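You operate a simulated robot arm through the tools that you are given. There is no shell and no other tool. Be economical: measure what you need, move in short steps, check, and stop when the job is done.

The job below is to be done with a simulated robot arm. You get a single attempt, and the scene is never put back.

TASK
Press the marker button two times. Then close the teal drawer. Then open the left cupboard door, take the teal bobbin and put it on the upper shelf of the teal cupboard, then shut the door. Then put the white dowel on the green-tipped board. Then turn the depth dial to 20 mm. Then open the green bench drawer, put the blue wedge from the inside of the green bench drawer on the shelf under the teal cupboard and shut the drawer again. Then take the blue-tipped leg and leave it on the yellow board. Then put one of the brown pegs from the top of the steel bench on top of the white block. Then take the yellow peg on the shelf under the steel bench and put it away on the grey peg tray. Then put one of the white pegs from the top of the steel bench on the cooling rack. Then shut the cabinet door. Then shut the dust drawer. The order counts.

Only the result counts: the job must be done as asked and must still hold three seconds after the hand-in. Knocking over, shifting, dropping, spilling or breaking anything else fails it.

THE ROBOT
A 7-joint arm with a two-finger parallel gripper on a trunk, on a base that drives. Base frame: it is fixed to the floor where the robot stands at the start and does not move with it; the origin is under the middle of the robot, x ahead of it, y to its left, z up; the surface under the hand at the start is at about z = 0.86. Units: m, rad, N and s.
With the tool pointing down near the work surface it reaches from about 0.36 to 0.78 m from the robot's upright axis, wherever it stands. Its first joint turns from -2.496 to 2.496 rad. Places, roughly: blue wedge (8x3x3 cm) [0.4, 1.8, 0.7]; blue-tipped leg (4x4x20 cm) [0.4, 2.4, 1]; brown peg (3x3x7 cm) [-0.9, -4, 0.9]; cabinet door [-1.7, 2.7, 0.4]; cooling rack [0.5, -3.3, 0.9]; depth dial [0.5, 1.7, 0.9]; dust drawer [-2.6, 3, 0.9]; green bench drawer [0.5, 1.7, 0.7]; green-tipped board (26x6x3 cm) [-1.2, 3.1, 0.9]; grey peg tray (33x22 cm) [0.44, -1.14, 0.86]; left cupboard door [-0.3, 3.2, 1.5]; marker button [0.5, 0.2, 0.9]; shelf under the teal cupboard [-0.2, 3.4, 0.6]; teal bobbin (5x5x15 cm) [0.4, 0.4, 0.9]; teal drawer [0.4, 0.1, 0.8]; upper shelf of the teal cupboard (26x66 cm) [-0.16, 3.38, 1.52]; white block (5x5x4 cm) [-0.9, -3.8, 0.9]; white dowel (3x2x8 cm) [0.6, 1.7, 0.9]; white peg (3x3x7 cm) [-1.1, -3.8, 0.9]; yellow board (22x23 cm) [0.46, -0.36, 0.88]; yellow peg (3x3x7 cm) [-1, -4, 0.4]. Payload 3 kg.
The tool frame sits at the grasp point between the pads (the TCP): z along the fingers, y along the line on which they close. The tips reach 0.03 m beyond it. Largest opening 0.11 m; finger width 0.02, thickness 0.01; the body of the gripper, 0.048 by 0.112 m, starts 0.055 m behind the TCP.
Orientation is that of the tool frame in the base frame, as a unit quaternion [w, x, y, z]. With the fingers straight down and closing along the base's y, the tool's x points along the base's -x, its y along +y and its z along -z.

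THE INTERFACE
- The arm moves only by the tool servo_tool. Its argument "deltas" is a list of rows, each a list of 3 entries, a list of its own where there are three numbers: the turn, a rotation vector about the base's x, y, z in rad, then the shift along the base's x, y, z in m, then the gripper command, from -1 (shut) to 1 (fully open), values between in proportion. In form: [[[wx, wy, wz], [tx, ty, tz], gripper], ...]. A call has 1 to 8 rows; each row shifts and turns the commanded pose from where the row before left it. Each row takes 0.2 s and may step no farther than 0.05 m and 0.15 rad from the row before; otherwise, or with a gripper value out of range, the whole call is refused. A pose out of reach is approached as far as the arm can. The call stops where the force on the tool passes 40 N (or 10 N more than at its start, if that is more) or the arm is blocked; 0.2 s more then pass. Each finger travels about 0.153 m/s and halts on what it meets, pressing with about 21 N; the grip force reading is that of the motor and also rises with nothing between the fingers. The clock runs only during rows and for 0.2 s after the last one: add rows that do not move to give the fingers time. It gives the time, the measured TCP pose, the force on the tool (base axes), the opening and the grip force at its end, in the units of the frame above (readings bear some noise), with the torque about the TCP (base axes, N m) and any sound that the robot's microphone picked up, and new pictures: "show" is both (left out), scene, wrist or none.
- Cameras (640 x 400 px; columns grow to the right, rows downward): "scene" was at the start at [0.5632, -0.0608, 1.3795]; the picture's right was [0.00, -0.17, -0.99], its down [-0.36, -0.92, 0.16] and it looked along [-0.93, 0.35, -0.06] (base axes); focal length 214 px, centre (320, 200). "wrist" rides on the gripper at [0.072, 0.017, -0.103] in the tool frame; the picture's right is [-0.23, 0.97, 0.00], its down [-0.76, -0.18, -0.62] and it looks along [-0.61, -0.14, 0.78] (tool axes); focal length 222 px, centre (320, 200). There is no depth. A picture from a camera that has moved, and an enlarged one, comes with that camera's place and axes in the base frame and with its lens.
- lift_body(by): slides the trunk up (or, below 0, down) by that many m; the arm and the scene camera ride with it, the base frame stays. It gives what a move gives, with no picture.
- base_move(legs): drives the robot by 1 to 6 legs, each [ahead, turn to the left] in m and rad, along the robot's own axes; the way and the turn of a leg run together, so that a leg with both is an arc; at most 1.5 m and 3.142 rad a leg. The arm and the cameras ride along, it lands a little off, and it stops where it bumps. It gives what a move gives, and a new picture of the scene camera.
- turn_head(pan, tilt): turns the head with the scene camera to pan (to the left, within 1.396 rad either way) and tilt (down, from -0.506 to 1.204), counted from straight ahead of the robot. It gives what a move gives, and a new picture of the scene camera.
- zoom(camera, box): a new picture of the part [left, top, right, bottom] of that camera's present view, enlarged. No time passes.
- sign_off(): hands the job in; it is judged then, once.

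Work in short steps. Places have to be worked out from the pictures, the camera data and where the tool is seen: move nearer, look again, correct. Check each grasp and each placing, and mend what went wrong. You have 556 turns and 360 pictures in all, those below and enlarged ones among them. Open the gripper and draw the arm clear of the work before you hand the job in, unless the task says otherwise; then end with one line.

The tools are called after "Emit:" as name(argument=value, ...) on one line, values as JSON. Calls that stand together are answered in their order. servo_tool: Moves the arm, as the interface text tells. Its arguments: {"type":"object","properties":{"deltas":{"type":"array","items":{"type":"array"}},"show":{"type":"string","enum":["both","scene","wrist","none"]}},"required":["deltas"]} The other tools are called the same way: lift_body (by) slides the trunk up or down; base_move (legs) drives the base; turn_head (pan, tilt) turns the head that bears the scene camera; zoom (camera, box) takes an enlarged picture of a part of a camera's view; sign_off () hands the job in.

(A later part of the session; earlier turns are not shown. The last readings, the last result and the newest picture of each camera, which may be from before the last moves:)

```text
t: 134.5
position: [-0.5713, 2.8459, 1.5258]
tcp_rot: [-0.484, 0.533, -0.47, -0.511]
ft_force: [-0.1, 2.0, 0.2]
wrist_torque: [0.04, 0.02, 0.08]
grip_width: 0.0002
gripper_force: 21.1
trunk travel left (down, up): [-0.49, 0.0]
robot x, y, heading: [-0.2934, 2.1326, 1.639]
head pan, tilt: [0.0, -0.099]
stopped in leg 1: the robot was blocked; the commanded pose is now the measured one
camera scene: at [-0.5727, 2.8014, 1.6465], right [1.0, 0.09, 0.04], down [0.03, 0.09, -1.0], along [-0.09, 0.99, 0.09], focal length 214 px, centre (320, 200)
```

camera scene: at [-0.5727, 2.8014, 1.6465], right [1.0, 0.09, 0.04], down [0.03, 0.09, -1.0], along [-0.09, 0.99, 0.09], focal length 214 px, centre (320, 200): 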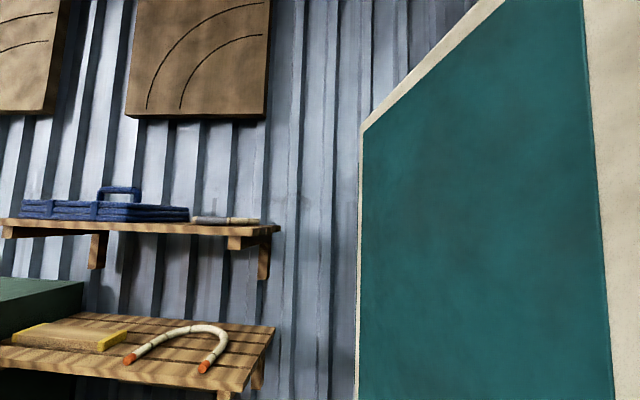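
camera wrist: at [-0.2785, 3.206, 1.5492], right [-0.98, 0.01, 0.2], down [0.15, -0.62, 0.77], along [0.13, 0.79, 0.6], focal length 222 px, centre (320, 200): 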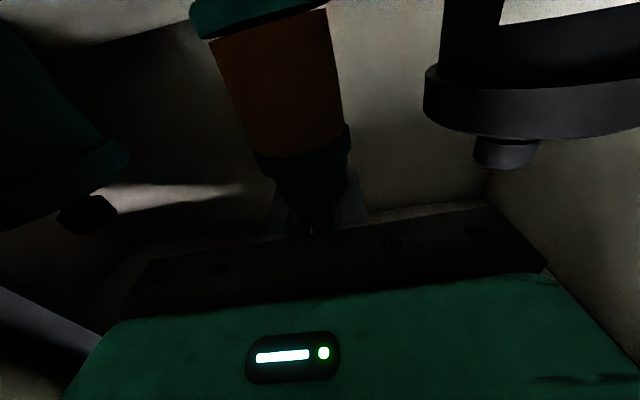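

Something blocks—perhaps forearm against the door. I look down and right.

Emit:
turn_head(pan=-0.6, tilt=1.0)

```text
t: 135.9
position: [-0.5722, 2.8347, 1.5326]
tcp_rot: [-0.487, 0.53, -0.469, -0.513]
ft_force: [-0.5, 0.0, 0.3]
wrist_torque: [0.01, -0.02, -0.01]
grip_width: 0.0001
gripper_force: 20.8
trunk travel left (down, up): [-0.49, 0.0]
robot x, y, heading: [-0.2967, 2.1294, 1.64]
head pan, tilt: [-0.6, 1.0]
camera scene: at [-0.5269, 2.7634, 1.5581], right [0.87, -0.49, 0.03], down [-0.39, -0.73, -0.56], along [0.29, 0.47, -0.83], focal length 214 px, centre (320, 200)
```

scene: 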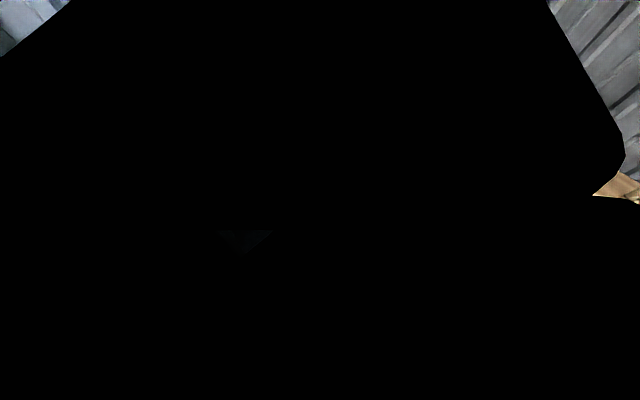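

That view is blocked by the hand itself; I look sideways right instead.

Emit:
turn_head(pan=-1.39, tilt=0.5)

```text
t: 137.0
position: [-0.5715, 2.8325, 1.5324]
tcp_rot: [-0.485, 0.53, -0.468, -0.514]
ft_force: [-0.3, -0.2, -0.1]
wrist_torque: [0.0, -0.02, -0.02]
grip_width: 0.0
gripper_force: 21.0
trunk travel left (down, up): [-0.49, 0.0]
robot x, y, heading: [-0.295, 2.1307, 1.639]
head pan, tilt: [-1.389, 0.499]
camera scene: at [-0.4748, 2.7268, 1.6009], right [0.27, -0.96, 0.01], down [-0.43, -0.13, -0.89], along [0.86, 0.24, -0.45], focal length 214 px, centre (320, 200)
```

scene: 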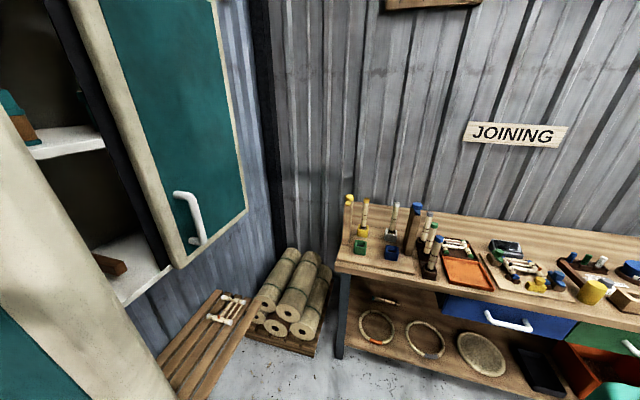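

I try advancing with the arm instead (5 cm) and watch the force.

Emit:
turn_head(pan=0, tilt=0.2)

Emit:
servo_tool(deltas=[[[0, 0, 0], [0, 0.02, 0], -1], [[0, 0, 0], [0, 0.02, 0], -1], [[0, 0, 0], [0, 0.02, 0], -1]])

```text
t: 138.5
position: [-0.5712, 2.8345, 1.532]
tcp_rot: [-0.486, 0.53, -0.468, -0.513]
ft_force: [0.8, -0.3, 0.2]
wrist_torque: [0.03, 0.0, 0.0]
grip_width: 0.0001
gripper_force: 21.2
trunk travel left (down, up): [-0.49, 0.0]
robot x, y, heading: [-0.295, 2.1319, 1.643]
head pan, tilt: [0.0, 0.201]
camera scene: at [-0.5713, 2.7952, 1.6253], right [1.0, 0.09, 0.04], down [0.05, -0.2, -0.98], along [-0.08, 0.98, -0.2], focal length 214 px, centre (320, 200)
```

scene: 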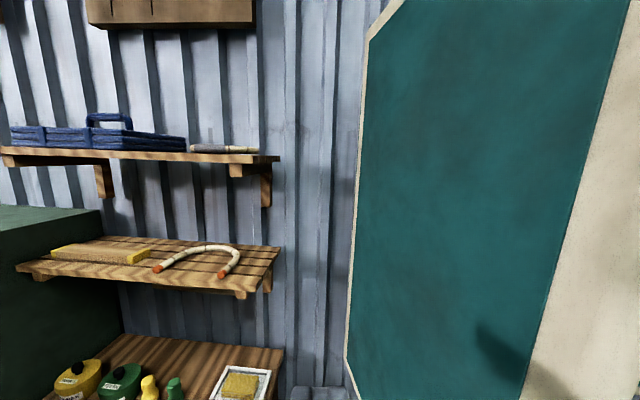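

```text
t: 139.3
position: [-0.5706, 2.8922, 1.5346]
tcp_rot: [-0.487, 0.531, -0.467, -0.513]
ft_force: [-0.4, 0.5, 0.8]
wrist_torque: [0.02, 0.0, 0.02]
grip_width: 0.0
gripper_force: 21.0
trunk travel left (down, up): [-0.49, 0.0]
robot x, y, heading: [-0.2895, 2.1266, 1.64]
head pan, tilt: [0.0, 0.201]
camera scene: at [-0.5715, 2.8534, 1.6276], right [1.0, 0.09, 0.04], down [0.05, -0.2, -0.98], along [-0.08, 0.98, -0.2], focal length 214 px, centre (320, 200)
camera wrist: at [-0.5763, 2.7879, 1.4607], right [-0.98, -0.09, 0.19], down [0.21, -0.61, 0.77], along [0.05, 0.79, 0.61], focal length 222 px, centre (320, 200)
```

scene: 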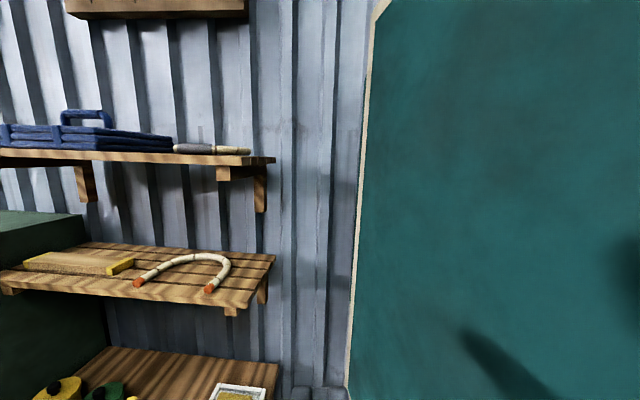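
wrist: 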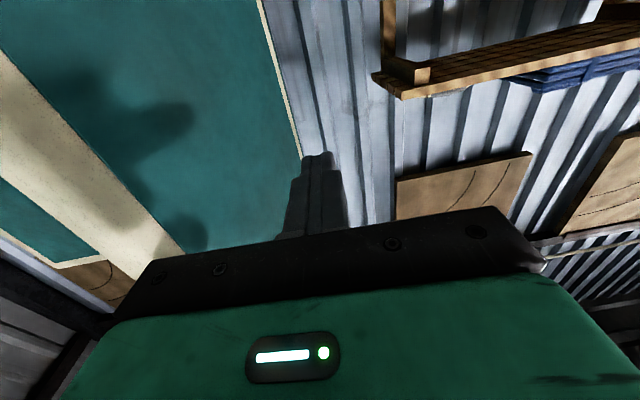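

No resistance; the fingers are beside the door's outer face. I sweep toward +x to push it shut.

Emit:
servo_tool(deltas=[[[0, 0, 0], [0.03, 0.01, 0], -1], [[0, 0, 0], [0.03, 0.01, 0], -1], [[0, 0, 0], [0.03, 0.01, 0], -1], [[0, 0, 0], [0.03, 0.01, 0], -1], [[0, 0, 0], [0.03, 0.01, 0], -1], [[0, 0, 0], [0.03, 0.01, 0], -1], [[0, 0, 0], [0.03, 0.01, 0], -1]], show="scene")

```text
t: 140.9
position: [-0.3643, 2.9632, 1.5324]
tcp_rot: [-0.487, 0.53, -0.468, -0.513]
ft_force: [-1.4, 0.3, -0.1]
wrist_torque: [-0.02, 0.02, 0.0]
grip_width: 0.0
gripper_force: 20.7
trunk travel left (down, up): [-0.49, 0.0]
robot x, y, heading: [-0.2933, 2.1303, 1.643]
head pan, tilt: [0.0, 0.201]
camera scene: at [-0.3633, 2.9239, 1.6243], right [1.0, 0.09, 0.04], down [0.05, -0.2, -0.98], along [-0.08, 0.98, -0.2], focal length 214 px, centre (320, 200)
```

scene: 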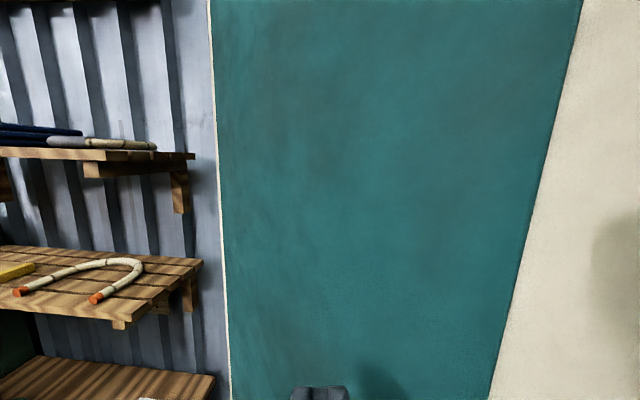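

The door swings closed. I continue along the arc.

Emit:
servo_tool(deltas=[[[0, 0, 0], [0.03, 0.025, 0], -1], [[0, 0, 0], [0.025, 0.03, 0], -1], [[0, 0, 0], [0.02, 0.03, 0], -1], [[0, 0, 0], [0.01, 0.03, 0], -1], [[0, 0, 0], [0, 0.03, 0], -1]], show="scene")

```text
t: 142.3
position: [-0.3049, 3.1034, 1.547]
tcp_rot: [0.42, -0.495, 0.475, 0.594]
ft_force: [-1.0, 0.0, -1.0]
wrist_torque: [0.04, 0.01, -0.06]
grip_width: 0.0002
gripper_force: 21.2
trunk travel left (down, up): [-0.49, 0.0]
robot x, y, heading: [-0.2972, 2.1301, 1.645]
head pan, tilt: [0.0, 0.201]
stopped in row 5: the arm was blocked; the commanded pose is now the measured one
camera scene: at [-0.2849, 3.0628, 1.6371], right [0.97, 0.2, -0.15], down [-0.12, -0.17, -0.98], along [-0.22, 0.97, -0.14], focal length 214 px, centre (320, 200)
```

scene: 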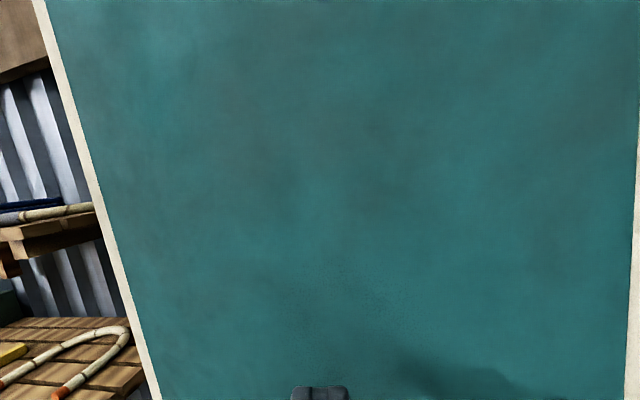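

Arm blocked near the end of its reach with the door almost shut. I pull back and square the hand again.

Emit:
servo_tool(deltas=[[[0, 0, 0], [0, -0.04, 0], -1], [[0, 0, 0], [0, -0.04, 0], -1], [[0, 0.1, -0.07], [0, -0.04, 0], -1], [[0, 0.1, -0.07], [0, -0.04, 0], -1], [[0, 0, 0], [0, -0.04, 0], -1]], show="scene")

```text
t: 143.5
position: [-0.3214, 2.9204, 1.5586]
tcp_rot: [0.409, -0.409, 0.518, 0.63]
ft_force: [-4.5, 1.9, -1.0]
wrist_torque: [0.07, -0.04, -0.45]
grip_width: 0.0
gripper_force: 21.3
out of reach, approached as far as the arm can: row 4
trunk travel left (down, up): [-0.49, 0.0]
robot x, y, heading: [-0.2946, 2.1267, 1.64]
head pan, tilt: [0.0, 0.201]
camera scene: at [-0.2889, 2.8741, 1.6417], right [0.94, 0.13, -0.32], down [-0.3, -0.11, -0.95], along [-0.16, 0.99, -0.06], focal length 214 px, centre (320, 200)
```

scene: 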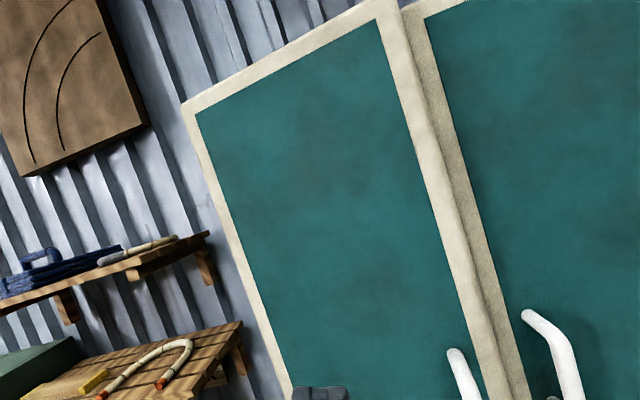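

I corrected the roll the wrong way; I undo it. The door is only slightly ajar.

Emit:
servo_tool(deltas=[[[0, -0.12, -0.05], [0.01, -0.02, 0], -1], [[0, -0.12, -0.05], [0.01, -0.02, 0], -1], [[0, -0.08, -0.05], [0.01, 0, 0], -1]], show="scene")

```text
t: 144.3
position: [-0.2783, 2.8797, 1.5588]
tcp_rot: [0.537, -0.467, 0.473, 0.52]
ft_force: [-0.4, -0.2, 0.1]
wrist_torque: [0.0, -0.01, -0.04]
grip_width: 0.0002
gripper_force: 20.8
trunk travel left (down, up): [-0.49, 0.0]
robot x, y, heading: [-0.2911, 2.129, 1.644]
head pan, tilt: [0.0, 0.201]
camera scene: at [-0.2818, 2.8301, 1.6472], right [1.0, -0.02, 0.01], down [0.01, -0.08, -1.0], along [0.03, 1.0, -0.08], focal length 214 px, centre (320, 200)
```

scene: 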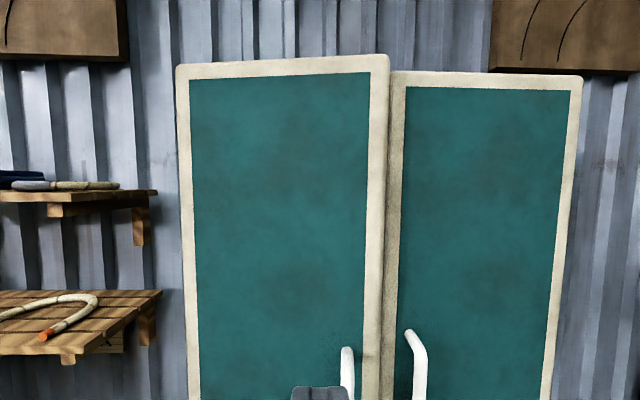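

Squared. I drive 0.15 m nearer and then push the door home with the fingertips near its free edge.

Emit:
base_move(legs=[[0.15, -0.06]])

Emit:
servo_tool(deltas=[[[-0.1, 0, 0], [0.01, 0.03, 0], -1], [[0, 0, 0], [0.01, 0.03, 0], -1], [[0, 0, 0], [0, 0.03, 0], -1], [[0, 0, 0], [0, 0.02, 0], -1], [[0, 0, 0], [0, 0.02, 0], -1], [[0, 0, 0], [0, 0.02, 0], -1], [[0, 0, 0], [0, 0.02, 0], -1]], show="scene")

```text
t: 145.7
position: [-0.2443, 3.0317, 1.5592]
tcp_rot: [0.55, -0.454, 0.486, 0.505]
ft_force: [-0.2, 0.8, -0.7]
wrist_torque: [0.02, 0.0, 0.01]
grip_width: 0.0
gripper_force: 20.9
trunk travel left (down, up): [-0.49, 0.0]
robot x, y, heading: [-0.3038, 2.2818, 1.588]
head pan, tilt: [0.0, 0.201]
camera scene: at [-0.2506, 2.9824, 1.6466], right [1.0, -0.08, 0.01], down [0.0, -0.08, -1.0], along [0.08, 0.99, -0.08], focal length 214 px, centre (320, 200)
```

scene: 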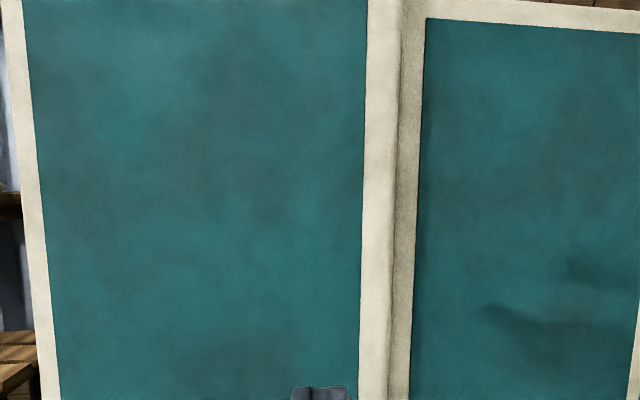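

```text
t: 147.1
position: [-0.2259, 3.1705, 1.5592]
tcp_rot: [0.527, -0.481, 0.511, 0.479]
ft_force: [-4.2, -52.3, -7.6]
wrist_torque: [-0.46, -0.07, 0.48]
grip_width: 0.0003
gripper_force: 21.2
out of reach, approached as far as the arm can: row 7
trunk travel left (down, up): [-0.49, 0.0]
robot x, y, heading: [-0.3001, 2.2816, 1.589]
head pan, tilt: [0.0, 0.201]
stopped in row 7: the force on the tool passed its limit at 64 N (the readings are from after the stop); the commanded pose is now the measured one
camera scene: at [-0.231, 3.1314, 1.653], right [1.0, -0.08, 0.02], down [0.0, -0.19, -0.98], along [0.08, 0.98, -0.19], focal length 214 px, centre (320, 200)
```

scene: 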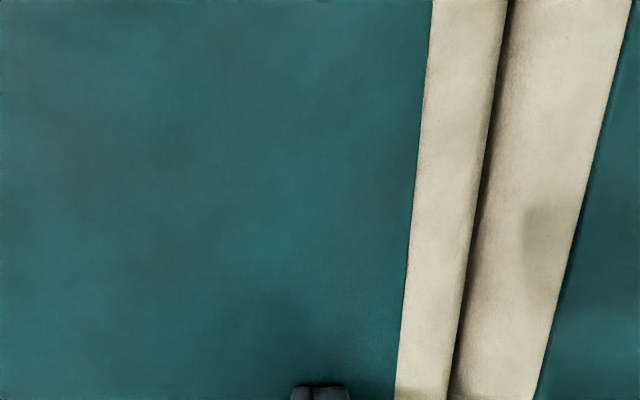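

Firm stop at 64 N, doors level. I back away and check from a distance.

Emit:
servo_tool(deltas=[[[0, 0, 0], [0, -0.04, 0], -1], [[0, 0, 0], [0, -0.04, 0], -1], [[0, 0, 0], [0, -0.04, 0], -1]], show="none")

Emit:
base_move(legs=[[-0.6, 0]])

```text
t: 147.9
position: [-0.2292, 3.0585, 1.5563]
tcp_rot: [0.525, -0.482, 0.513, 0.478]
ft_force: [0.2, 1.2, -0.7]
wrist_torque: [0.04, 0.01, -0.02]
grip_width: 0.0001
gripper_force: 21.1
trunk travel left (down, up): [-0.49, 0.0]
robot x, y, heading: [-0.3063, 2.2807, 1.59]
head pan, tilt: [0.0, 0.201]
```

```text
t: 151.4
position: [-0.22, 2.4481, 1.5561]
tcp_rot: [0.524, -0.484, 0.511, 0.48]
ft_force: [-0.2, -0.8, -0.2]
wrist_torque: [0.01, -0.03, 0.01]
grip_width: 0.0
gripper_force: 21.1
trunk travel left (down, up): [-0.49, 0.0]
robot x, y, heading: [-0.2945, 1.6688, 1.591]
head pan, tilt: [0.0, 0.201]
camera scene: at [-0.225, 2.4091, 1.6487], right [1.0, -0.07, 0.02], down [0.0, -0.19, -0.98], along [0.08, 0.98, -0.19], focal length 214 px, centre (320, 200)
```

scene: 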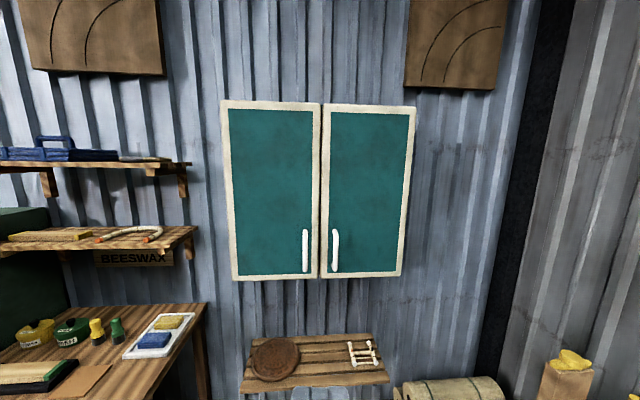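

I enlarge to verify the door edges are level.

Emit:
zoom(camera="scene", box=[210, 90, 430, 290])

```text
2.00 times, centred on (320, 190) of scene
camera zoom: at [-0.225, 2.4091, 1.6487], right [1.0, -0.07, 0.02], down [0.0, -0.19, -0.98], along [0.08, 0.98, -0.19], focal length 429 px, centre (320, 220)
```

zoom: 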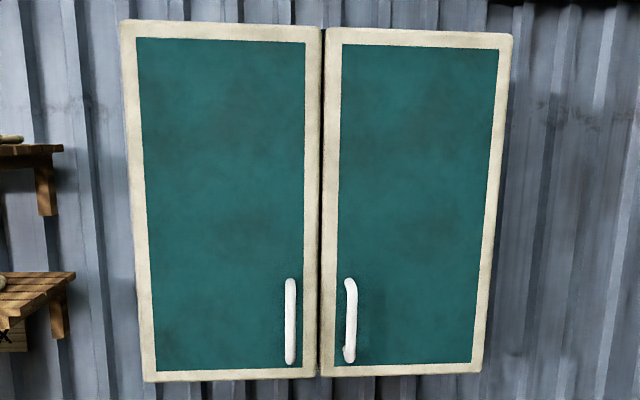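

The door is shut. Next the white dowel on the JOINING bench: I turn right to face +x.

Emit:
base_move(legs=[[0, -1.59]])

Emit:
turn_head(pan=0, tilt=0.7)

```text
t: 154.2
position: [0.3876, 2.0552, 1.5562]
tcp_rot: [0.686, -0.189, 0.679, 0.183]
ft_force: [0.0, -0.6, 0.2]
wrist_torque: [0.01, -0.01, 0.01]
grip_width: 0.0
gripper_force: 20.6
trunk travel left (down, up): [-0.49, 0.0]
robot x, y, heading: [-0.3212, 1.7012, 0.599]
head pan, tilt: [0.0, 0.201]
stopped in leg 1: the robot was blocked; the commanded pose is now the measured one
camera scene: at [0.3544, 2.0366, 1.6487], right [0.51, -0.86, 0.01], down [-0.16, -0.11, -0.98], along [0.85, 0.49, -0.19], focal length 214 px, centre (320, 200)
```

scene: 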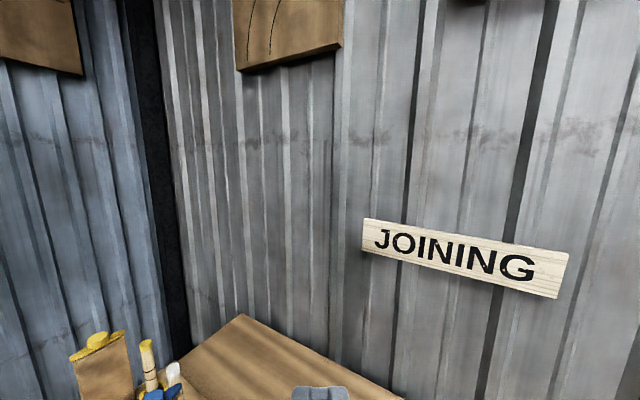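

```text
t: 155.2
position: [0.3868, 2.0555, 1.5563]
tcp_rot: [0.687, -0.188, 0.678, 0.181]
ft_force: [0.6, 0.4, -0.2]
wrist_torque: [0.01, 0.04, -0.03]
grip_width: 0.0003
gripper_force: 20.9
trunk travel left (down, up): [-0.49, 0.0]
robot x, y, heading: [-0.318, 1.7041, 0.589]
head pan, tilt: [0.0, 0.7]
camera scene: at [0.3482, 2.0308, 1.6038], right [0.5, -0.86, 0.01], down [-0.54, -0.33, -0.77], along [0.67, 0.38, -0.64], focal length 214 px, centre (320, 200)
```

scene: 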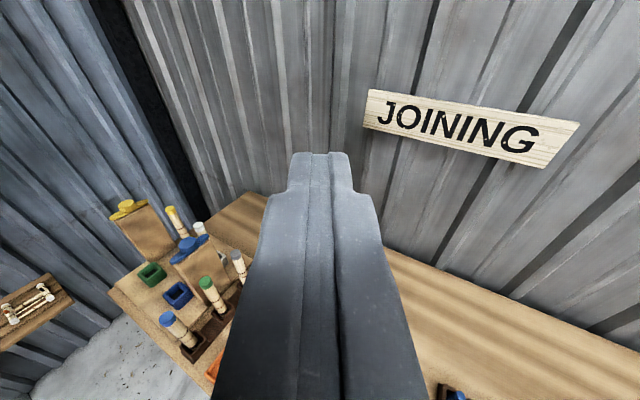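

Blocked at heading 0.6. I back up a little along the heading and finish the turn, as worked before.

Emit:
base_move(legs=[[-0.15, 0], [0, -0.59]])

```text
t: 158.2
position: [0.3368, 1.5033, 1.5564]
tcp_rot: [0.709, 0.022, 0.704, -0.032]
ft_force: [0.8, 0.8, -0.9]
wrist_torque: [-0.02, -0.03, -0.01]
grip_width: 0.0
gripper_force: 20.6
trunk travel left (down, up): [-0.49, 0.0]
robot x, y, heading: [-0.4425, 1.6443, -0.004]
head pan, tilt: [0.0, 0.7]
camera scene: at [0.291, 1.5057, 1.6033], right [-0.08, -1.0, 0.01], down [-0.64, 0.04, -0.77], along [0.77, -0.07, -0.64], focal length 214 px, centre (320, 200)
```

scene: 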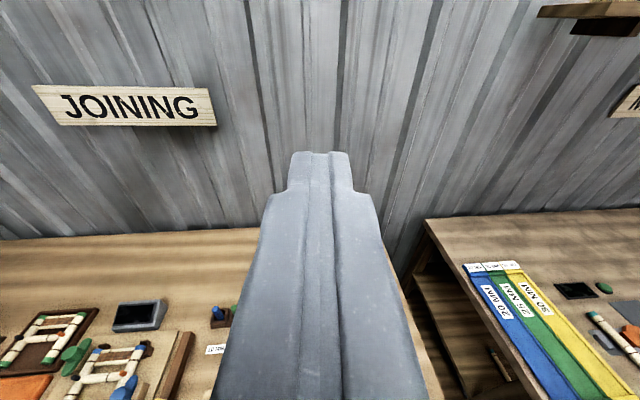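

Facing +x. I turn the hand down over the bench, moving left and lower, for a top view.

Emit:
servo_tool(deltas=[[[0, 0.14, 0], [0, 0.02, -0.02], 0], [[0, 0.14, 0], [0, 0.02, -0.02], 0], [[0, 0.14, 0], [0, 0.02, -0.02], 0], [[0, 0.14, 0], [0, 0.02, -0.02], 0], [[0, 0.14, 0], [0, 0.02, -0.02], 0], [[0, 0.14, 0], [0, 0.02, -0.02], 0], [[0, 0.14, 0], [0, 0.02, -0.02], 0], [[0, 0.14, 0], [0, 0.02, -0.02], 0]], show="none")

Emit:
servo_tool(deltas=[[[0, 0.14, 0], [-0.02, 0.02, -0.03], 0], [[0, 0.14, 0], [-0.02, 0, -0.03], 0], [[0, 0.14, 0.05], [-0.02, 0, -0.03], 0], [[0, 0.03, 0.03], [0, 0, -0.03], 0]], show="none")

Emit:
turn_head(pan=0, tilt=0)

```text
t: 160.0
position: [0.3355, 1.6596, 1.3962]
tcp_rot: [0.227, 0.002, 0.973, -0.039]
ft_force: [1.2, -0.7, -0.4]
wrist_torque: [-0.01, 0.02, 0.0]
grip_width: 0.0552
gripper_force: 0.0
trunk travel left (down, up): [-0.49, 0.0]
robot x, y, heading: [-0.4455, 1.6441, -0.002]
head pan, tilt: [0.0, 0.7]
```

```text
t: 161.0
position: [0.2758, 1.6811, 1.2758]
tcp_rot: [0.005, -0.047, 0.998, -0.036]
ft_force: [-0.5, 0.8, 0.1]
wrist_torque: [-0.02, 0.01, 0.0]
grip_width: 0.0551
gripper_force: 0.0
trunk travel left (down, up): [-0.49, 0.0]
robot x, y, heading: [-0.4431, 1.6443, -0.007]
head pan, tilt: [0.0, 0.7]
```

```text
t: 162.1
position: [0.2766, 1.6801, 1.278]
tcp_rot: [0.006, -0.047, 0.998, -0.036]
ft_force: [-0.6, -0.2, -0.1]
wrist_torque: [-0.01, -0.02, -0.01]
grip_width: 0.0549
gripper_force: 0.1
trunk travel left (down, up): [-0.49, 0.0]
robot x, y, heading: [-0.4456, 1.6421, -0.003]
head pan, tilt: [0.0, 0.0]
camera scene: at [0.3843, 1.6921, 1.3195], right [0.09, -0.99, 0.07], down [-1.0, -0.09, -0.01], along [0.01, -0.07, -1.0], focal length 214 px, centre (320, 200)
```

scene: 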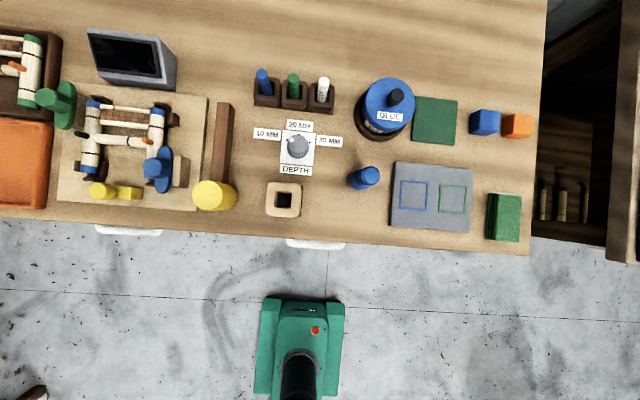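

The three dowels stand in small holders (white near (0.59, 1.68)), and the depth dial is visible too. I square the hand and drive 0.32 m ahead.

Emit:
servo_tool(deltas=[[[0.07, 0, -0.09], [0, 0, 0], 0]], show="none")

Emit:
base_move(legs=[[0.3, 0]])

```text
t: 162.5
position: [0.2756, 1.6811, 1.2764]
tcp_rot: [0.006, -0.001, 1.0, 0.0]
ft_force: [0.3, 0.6, -0.2]
wrist_torque: [0.0, 0.0, -0.01]
grip_width: 0.0548
gripper_force: 0.1
trunk travel left (down, up): [-0.49, 0.0]
robot x, y, heading: [-0.445, 1.6413, -0.0]
head pan, tilt: [0.0, 0.0]
```

```text
t: 164.5
position: [0.5752, 1.6861, 1.2758]
tcp_rot: [0.007, -0.004, 1.0, -0.001]
ft_force: [0.1, 0.1, 0.4]
wrist_torque: [-0.01, 0.01, 0.01]
grip_width: 0.0551
gripper_force: 0.0
trunk travel left (down, up): [-0.49, 0.0]
robot x, y, heading: [-0.1495, 1.6419, 0.009]
head pan, tilt: [0.0, 0.0]
camera scene: at [0.6835, 1.6853, 1.3195], right [0.01, -1.0, 0.0], down [-1.0, -0.01, -0.01], along [0.01, 0.0, -1.0], focal length 214 px, centre (320, 200)
```

scene: 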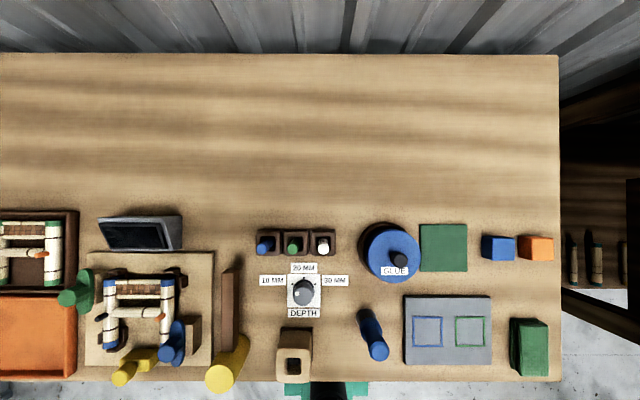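

Emit:
zoom(camera="scene", box=[240, 210, 400, 340])

Emit:
zoom(camera="wrist", box=[160, 0, 480, 200])

```text
3.08 times, centred on (320, 275) of scene
camera zoom: at [0.6835, 1.6853, 1.3195], right [0.01, -1.0, 0.0], down [-1.0, -0.01, -0.01], along [0.01, 0.0, -1.0], focal length 660 px, centre (320, -31)
```

zoom: 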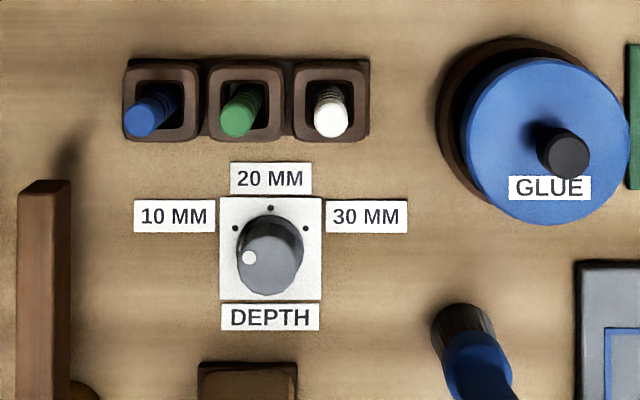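

```text
2.00 times, centred on (320, 100) of wrist
camera zoom: at [0.5003, 1.7025, 1.3782], right [0.22, 0.98, 0.0], down [0.76, -0.17, 0.63], along [0.62, -0.14, -0.77], focal length 444 px, centre (320, 400)
```

zoom: 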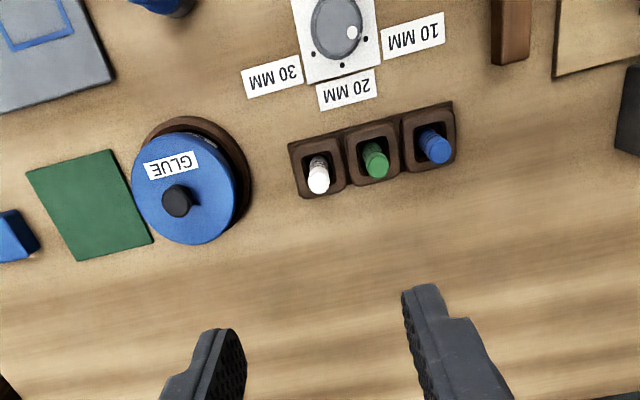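

Two-view fit puts the white dowel's top at (0.600, 1.6785, 0.935). I come down over it with a 4.4 cm opening.

Emit:
servo_tool(deltas=[[[0, 0, 0], [0.02, -0.0076, -0.04], -0.2], [[0, 0, 0], [0.005, 0, -0.045], -0.2], [[0, 0, 0], [0, 0, -0.045], -0.2], [[0, 0, 0], [0, 0, -0.045], -0.2], [[0, 0, 0], [0, 0, -0.045], -0.2], [[0, 0, 0], [0, 0, -0.045], -0.2], [[0, 0, 0], [0, 0, -0.035], -0.2]])

```text
t: 166.1
position: [0.597, 1.6791, 0.9757]
tcp_rot: [0.006, -0.004, 1.0, -0.001]
ft_force: [0.4, 0.0, 0.9]
wrist_torque: [0.04, 0.0, -0.02]
grip_width: 0.044
gripper_force: 0.0
trunk travel left (down, up): [-0.49, 0.0]
robot x, y, heading: [-0.1461, 1.6427, 0.005]
head pan, tilt: [0.0, 0.0]
camera scene: at [0.7048, 1.6776, 1.0189], right [0.01, -1.0, 0.0], down [-1.0, -0.01, -0.01], along [0.01, 0.0, -1.0], focal length 214 px, centre (320, 200)
camera wrist: at [0.5217, 1.6948, 1.0777], right [0.22, 0.98, 0.0], down [0.76, -0.17, 0.63], along [0.62, -0.14, -0.77], focal length 222 px, centre (320, 200)
```

scene: 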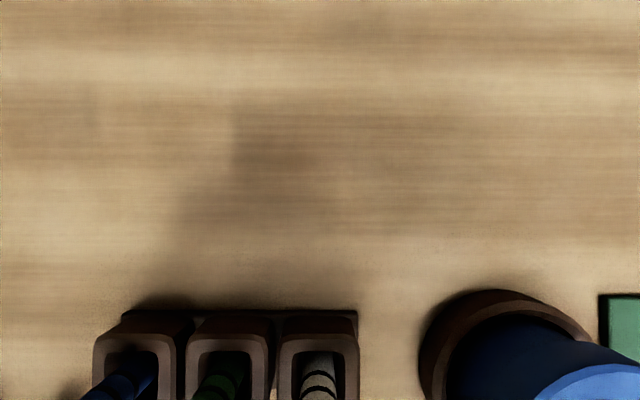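
wrist: 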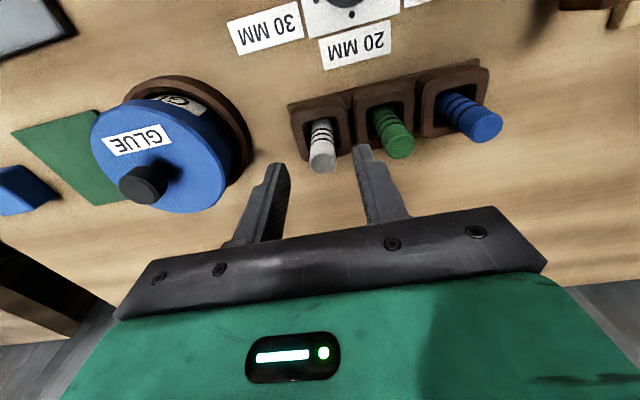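

Alignment is good. I lower 5 cm and close.

Emit:
servo_tool(deltas=[[[0, 0, 0], [0.003, 0, -0.02], -0.2], [[0, 0, 0], [0.001, 0, -0.02], -0.2], [[0, 0, 0], [0, 0, -0.012], -0.2], [[0, 0, 0], [0, 0, 0], -1], [[0, 0, 0], [0, 0, 0], -1], [[0, 0, 0], [0, 0, 0], -1]], show="wrist")

```text
t: 167.5
position: [0.6008, 1.6804, 0.9263]
tcp_rot: [0.006, -0.004, 1.0, -0.001]
ft_force: [-0.3, -0.1, 0.2]
wrist_torque: [0.01, -0.02, 0.02]
grip_width: 0.0192
gripper_force: 21.0
trunk travel left (down, up): [-0.49, 0.0]
robot x, y, heading: [-0.1492, 1.6432, 0.006]
head pan, tilt: [0.0, 0.0]
camera wrist: at [0.5269, 1.6966, 1.0271], right [0.22, 0.98, 0.0], down [0.76, -0.17, 0.63], along [0.62, -0.14, -0.77], focal length 222 px, centre (320, 200)
```

wrist: 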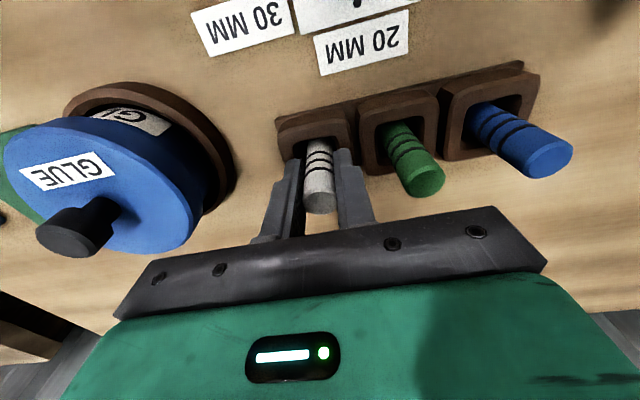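

Gripped at 1.9 cm. I lift it straight out.

Emit:
servo_tool(deltas=[[[0, 0, 0], [0, 0, 0.03], -1], [[0, 0, 0], [0, 0, 0.04], -1], [[0, 0, 0], [0, 0, 0.05], -1], [[0, 0, 0], [0, 0, 0.05], -1], [[0, 0, 0], [0, 0, 0.05], -1], [[0, 0, 0], [0, 0, 0.05], -1], [[0, 0, 0], [0, 0, 0.05], -1]], show="wrist")

```text
t: 169.1
position: [0.605, 1.6749, 1.2448]
tcp_rot: [0.007, -0.005, 1.0, -0.001]
ft_force: [-0.1, 0.3, -0.6]
wrist_torque: [0.01, -0.01, 0.01]
grip_width: 0.019
gripper_force: 21.5
trunk travel left (down, up): [-0.49, 0.0]
robot x, y, heading: [-0.1444, 1.6422, 0.009]
head pan, tilt: [0.0, 0.0]
camera wrist: at [0.5296, 1.6921, 1.3451], right [0.22, 0.98, 0.0], down [0.76, -0.17, 0.63], along [0.62, -0.14, -0.77], focal length 222 px, centre (320, 200)
```

wrist: 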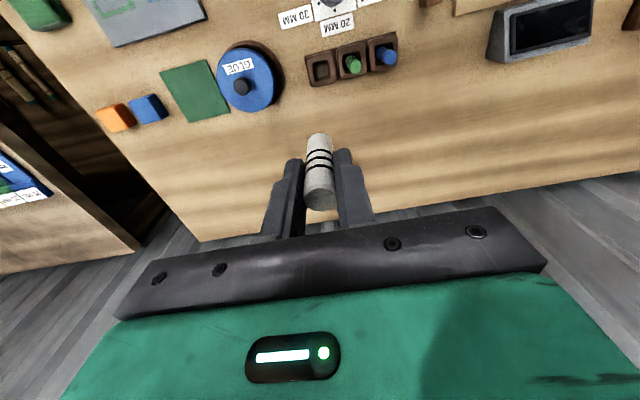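

The dowel is held. I reverse along −x to x≈−1.05, turn left to face +y toward the BEESWAX table.

Emit:
base_move(legs=[[-0.9, 0], [0, 1.56]])

Emit:
turn_head(pan=0, tilt=-0.5)

```text
t: 177.7
position: [-1.0566, 2.3988, 1.2427]
tcp_rot: [0.005, -0.697, 0.717, 0.003]
ft_force: [0.7, 0.5, 0.5]
wrist_torque: [-0.08, 0.07, -0.02]
grip_width: 0.0191
gripper_force: 21.1
trunk travel left (down, up): [-0.49, 0.0]
robot x, y, heading: [-0.9695, 1.6417, 1.552]
head pan, tilt: [0.0, 0.0]
camera scene: at [-1.0542, 2.5061, 1.2846], right [1.0, -0.03, 0.0], down [-0.03, -1.0, -0.01], along [0.0, 0.01, -1.0], focal length 214 px, centre (320, 200)
```

scene: 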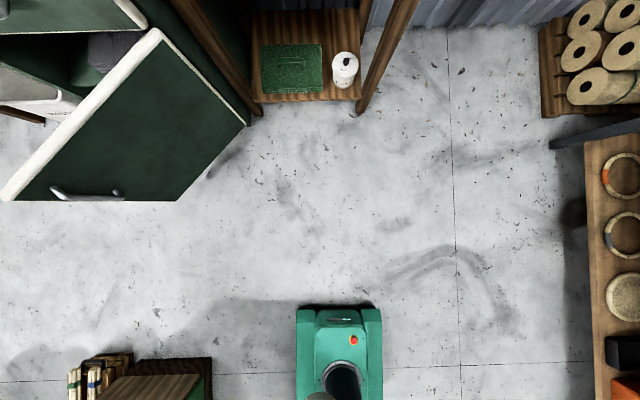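

```text
t: 178.6
position: [-1.0545, 2.3973, 1.2434]
tcp_rot: [0.005, -0.697, 0.717, 0.003]
ft_force: [0.8, -0.4, 1.1]
wrist_torque: [0.03, 0.11, -0.01]
grip_width: 0.0187
gripper_force: 21.5
trunk travel left (down, up): [-0.49, 0.0]
robot x, y, heading: [-0.9739, 1.6461, 1.551]
head pan, tilt: [0.0, -0.499]
camera scene: at [-1.0503, 2.5446, 1.3096], right [1.0, -0.03, 0.0], down [-0.02, -0.87, -0.49], along [0.01, 0.49, -0.87], focal length 214 px, centre (320, 200)
```

scene: 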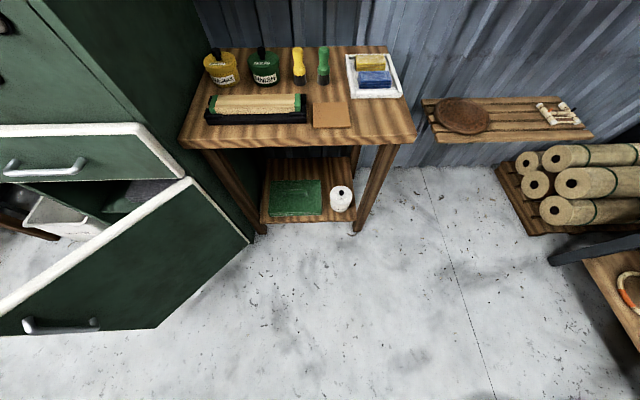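

The green-tipped board lies on a black tray near (−1.23, 3.115). I drive forward 0.66 m with the head looking straight down.

Emit:
turn_head(pan=0, tilt=0)

Emit:
base_move(legs=[[0.64, 0.03]])

```text
t: 179.6
position: [-1.0556, 2.3963, 1.2436]
tcp_rot: [0.005, -0.697, 0.717, 0.003]
ft_force: [0.9, 0.3, -0.5]
wrist_torque: [0.02, -0.01, 0.01]
grip_width: 0.019
gripper_force: 21.0
trunk travel left (down, up): [-0.49, 0.0]
robot x, y, heading: [-0.9701, 1.6444, 1.546]
head pan, tilt: [0.0, 0.0]
camera scene: at [-1.0526, 2.5052, 1.2857], right [1.0, -0.03, 0.0], down [-0.03, -1.0, -0.01], along [0.0, 0.01, -1.0], focal length 214 px, centre (320, 200)
```

scene: 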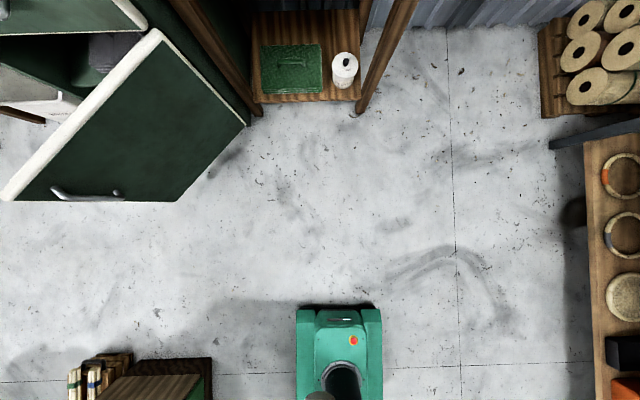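

```text
t: 183.1
position: [-1.0803, 3.0237, 1.2428]
tcp_rot: [-0.005, 0.71, -0.705, -0.003]
ft_force: [0.3, 0.2, -0.7]
wrist_torque: [0.01, 0.01, 0.02]
grip_width: 0.0186
gripper_force: 21.6
trunk travel left (down, up): [-0.49, 0.0]
robot x, y, heading: [-0.9703, 2.2714, 1.582]
head pan, tilt: [0.0, 0.0]
camera scene: at [-1.0821, 3.1323, 1.2858], right [1.0, 0.01, 0.0], down [0.01, -1.0, -0.01], along [0.0, 0.01, -1.0], focal length 214 px, centre (320, 200)
```

scene: 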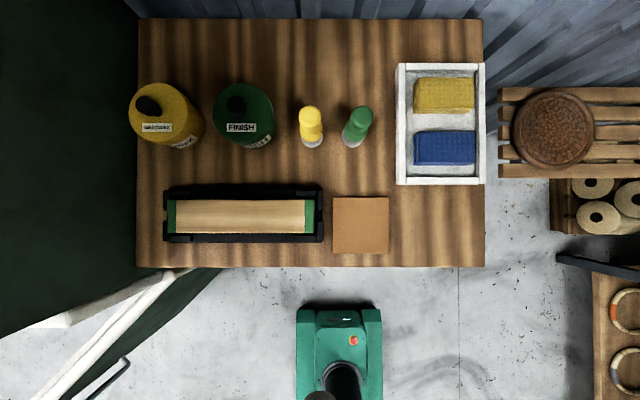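

Board centre at about (−1.22, 3.11). I drive 0.13 m closer, then position the hand over it.

Emit:
base_move(legs=[[0.13, 0]])

Emit:
servo_tool(deltas=[[[0, 0, 0], [-0.04, -0.015, -0.02], -1], [[0, 0, 0], [-0.04, -0.015, -0.02], -1], [[0, 0, 0], [-0.04, -0.01, -0.02], -1], [[0, 0, 0], [0, 0, -0.045], -1], [[0, 0, 0], [0, 0, -0.045], -1], [[0, 0, 0], [0, 0, -0.04], -1]])

```text
t: 184.4
position: [-1.0828, 3.1411, 1.2442]
tcp_rot: [-0.003, 0.709, -0.705, -0.002]
ft_force: [1.1, -8.7, 0.4]
wrist_torque: [0.38, 0.07, 0.1]
grip_width: 0.0187
gripper_force: 20.3
trunk travel left (down, up): [-0.49, 0.0]
robot x, y, heading: [-0.9754, 2.3917, 1.59]
head pan, tilt: [0.0, 0.0]
stopped in leg 1: the force on the tool passed its limit at 60 N (the readings are from after the stop); the commanded pose is now the measured one
camera scene: at [-1.0844, 3.248, 1.2873], right [1.0, 0.01, 0.0], down [0.01, -1.0, 0.0], along [0.0, 0.0, -1.0], focal length 214 px, centre (320, 200)
```

scene: 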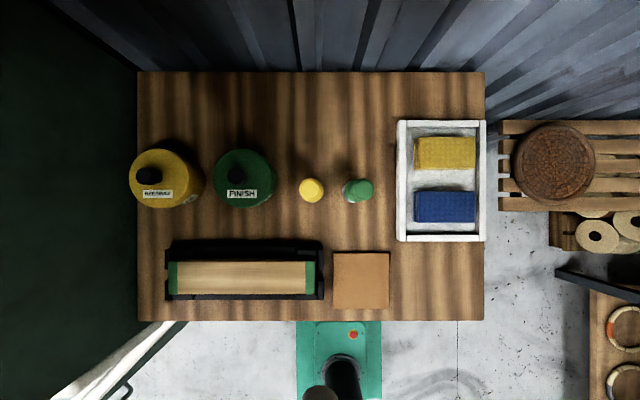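

```text
t: 185.8
position: [-1.2015, 3.1013, 1.0551]
tcp_rot: [-0.003, 0.71, -0.705, -0.001]
ft_force: [0.4, -0.4, -0.5]
wrist_torque: [0.02, 0.05, 0.01]
grip_width: 0.0187
gripper_force: 20.7
trunk travel left (down, up): [-0.49, 0.0]
robot x, y, heading: [-0.9735, 2.3923, 1.585]
head pan, tilt: [0.0, 0.0]
camera scene: at [-1.2026, 3.2096, 1.0977], right [1.0, 0.01, 0.0], down [0.01, -1.0, -0.01], along [0.0, 0.01, -1.0], focal length 214 px, centre (320, 200)
camera wrist: at [-1.2184, 3.0283, 1.1574], right [-0.98, 0.22, 0.0], down [0.17, 0.76, 0.63], along [0.14, 0.61, -0.78], focal length 222 px, centre (320, 200)
```

scene: 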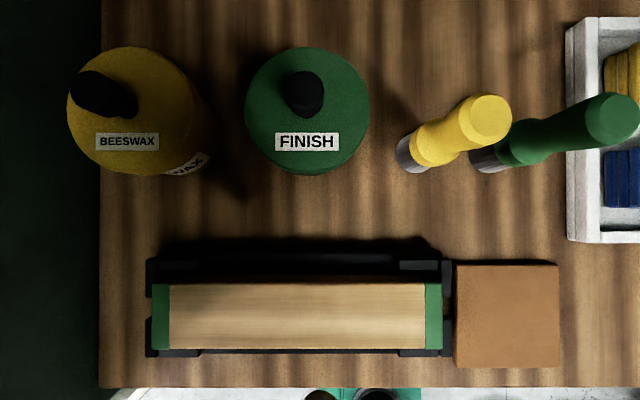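
wrist: 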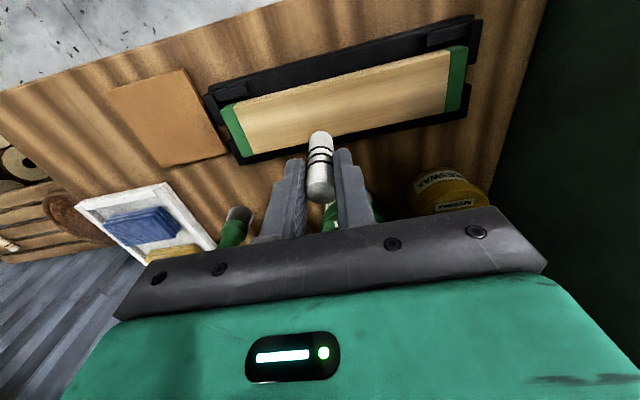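

The board top is at z≈0.906, centre (−1.223, 3.106). I lower the dowel toward it, then feel for contact.

Emit:
servo_tool(deltas=[[[0, 0, 0], [-0.015, 0.004, -0.03], -1], [[0, 0, 0], [0, 0, -0.03], -1], [[0, 0, 0], [0, 0, -0.008], -1], [[0, 0, 0], [0, 0, 0], -1]], show="wrist")

```text
t: 186.8
position: [-1.2172, 3.1054, 0.986]
tcp_rot: [-0.004, 0.71, -0.704, -0.001]
ft_force: [0.3, 0.1, 0.2]
wrist_torque: [0.02, 0.0, 0.0]
grip_width: 0.0188
gripper_force: 20.9
trunk travel left (down, up): [-0.49, 0.0]
robot x, y, heading: [-0.9749, 2.393, 1.59]
head pan, tilt: [0.0, 0.0]
camera wrist: at [-1.2341, 3.0318, 1.0885], right [-0.98, 0.22, 0.0], down [0.17, 0.76, 0.63], along [0.14, 0.61, -0.78], focal length 222 px, centre (320, 200)
```

wrist: 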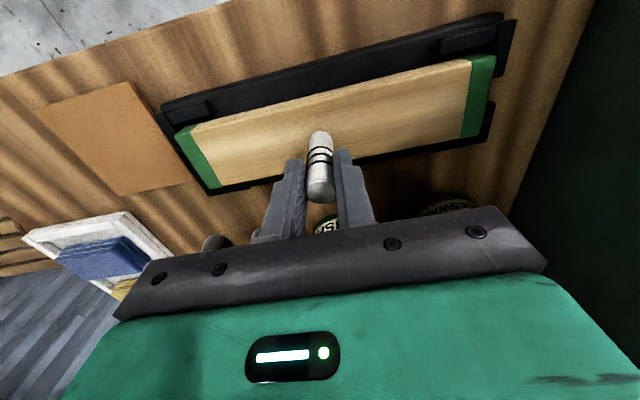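

Emit:
servo_tool(deltas=[[[0, 0, 0], [0, 0, -0.003], -1], [[0, 0, 0], [0, 0, -0.003], -1], [[0, 0, 0], [0, 0, -0.002], -1]], show="none")

Emit:
servo_tool(deltas=[[[0, 0, 0], [0, 0, -0.002], -1], [[0, 0, 0], [0, 0, -0.001], -1]], show="none")

```text
t: 187.6
position: [-1.2172, 3.1044, 0.9799]
tcp_rot: [-0.003, 0.71, -0.704, -0.001]
ft_force: [0.5, -0.3, 0.1]
wrist_torque: [0.01, 0.0, 0.06]
grip_width: 0.0189
gripper_force: 21.0
trunk travel left (down, up): [-0.49, 0.0]
robot x, y, heading: [-0.9719, 2.3925, 1.588]
head pan, tilt: [0.0, 0.0]
```

```text
t: 188.2
position: [-1.2173, 3.1055, 0.9771]
tcp_rot: [-0.003, 0.71, -0.704, -0.002]
ft_force: [0.1, -0.5, 0.9]
wrist_torque: [0.02, 0.03, -0.03]
grip_width: 0.0184
gripper_force: 20.7
trunk travel left (down, up): [-0.49, 0.0]
robot x, y, heading: [-0.9758, 2.3885, 1.588]
head pan, tilt: [0.0, 0.0]
```

Emit:
servo_tool(deltas=[[[0, 0, 0], [0, 0, -0.0015], -1], [[0, 0, 0], [0, 0, -0.0015], -1]], show="none")

Emit:
servo_tool(deltas=[[[0, 0, 0], [0, 0, -0.0015], -1], [[0, 0, 0], [0, 0, -0.001], -1]], show="wrist")

```text
t: 188.8
position: [-1.2172, 3.105, 0.9769]
tcp_rot: [-0.005, 0.709, -0.706, -0.003]
ft_force: [3.3, -1.4, 15.9]
wrist_torque: [-0.04, -0.21, -0.03]
grip_width: 0.0187
gripper_force: 20.7
trunk travel left (down, up): [-0.49, 0.0]
robot x, y, heading: [-0.9731, 2.3912, 1.589]
head pan, tilt: [0.0, 0.0]
```

```text
t: 189.4
position: [-1.218, 3.1063, 0.9713]
tcp_rot: [-0.004, 0.711, -0.704, -0.002]
ft_force: [1.1, 2.4, 16.0]
wrist_torque: [0.16, -0.03, -0.02]
grip_width: 0.0187
gripper_force: 21.1
trunk travel left (down, up): [-0.49, 0.0]
robot x, y, heading: [-0.9712, 2.3958, 1.587]
head pan, tilt: [0.0, 0.0]
camera wrist: at [-1.2348, 3.0319, 1.0733], right [-0.98, 0.22, 0.0], down [0.17, 0.76, 0.63], along [0.14, 0.61, -0.78], focal length 222 px, centre (320, 200)
```

wrist: 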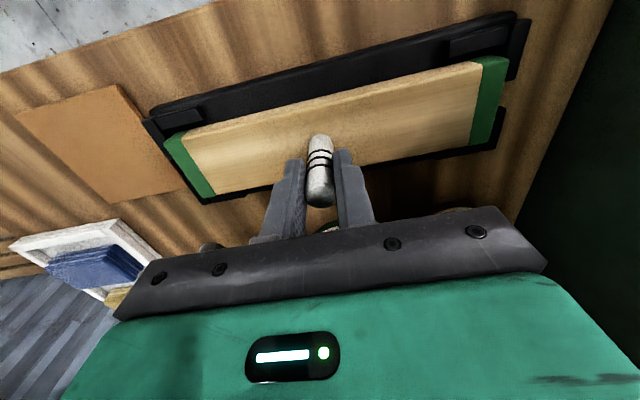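

Contact. I ease 1.5 mm up, open gently, wait, and rise.

Emit:
servo_tool(deltas=[[[0, 0, 0], [0, 0, 0.002], -1], [[0, 0, 0], [0, 0, 0], -0.5], [[0, 0, 0], [0, 0, 0], -0.2], [[0, 0, 0], [0, 0, 0.02], -0.2], [[0, 0, 0], [0, 0, 0.04], -0.2], [[0, 0, 0], [0, 0, 0.04], -0.2]])

```text
t: 190.8
position: [-1.2197, 3.1053, 1.0724]
tcp_rot: [-0.003, 0.71, -0.705, -0.001]
ft_force: [-0.3, 0.1, -0.3]
wrist_torque: [0.01, -0.02, 0.02]
grip_width: 0.0439
gripper_force: 0.1
trunk travel left (down, up): [-0.49, 0.0]
robot x, y, heading: [-0.9719, 2.3916, 1.588]
head pan, tilt: [0.0, 0.0]
camera scene: at [-1.2218, 3.2144, 1.1137], right [1.0, 0.01, 0.0], down [0.01, -1.0, -0.01], along [0.0, 0.01, -1.0], focal length 214 px, centre (320, 200)
camera wrist: at [-1.2375, 3.0332, 1.1736], right [-0.98, 0.22, 0.0], down [0.17, 0.76, 0.63], along [0.14, 0.61, -0.78], focal length 222 px, centre (320, 200)
```

scene: 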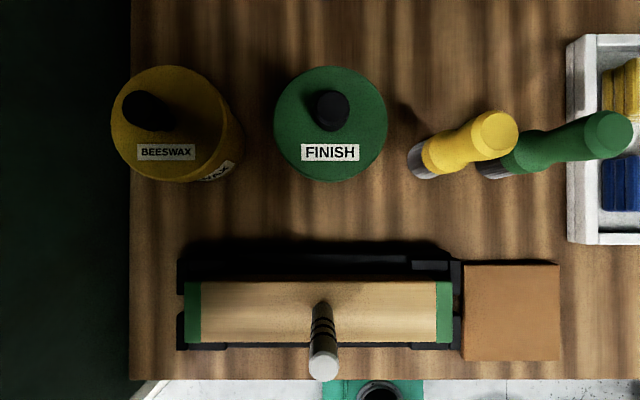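
wrist: 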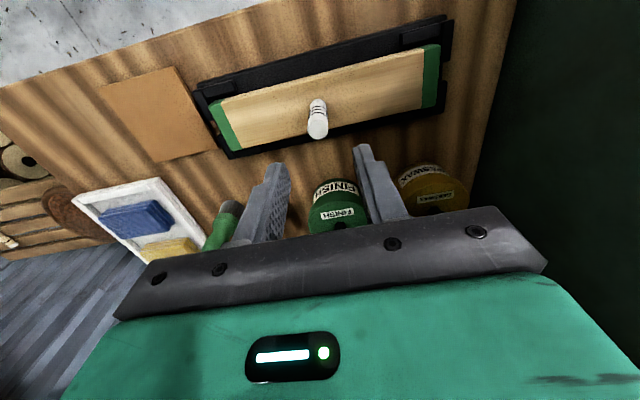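

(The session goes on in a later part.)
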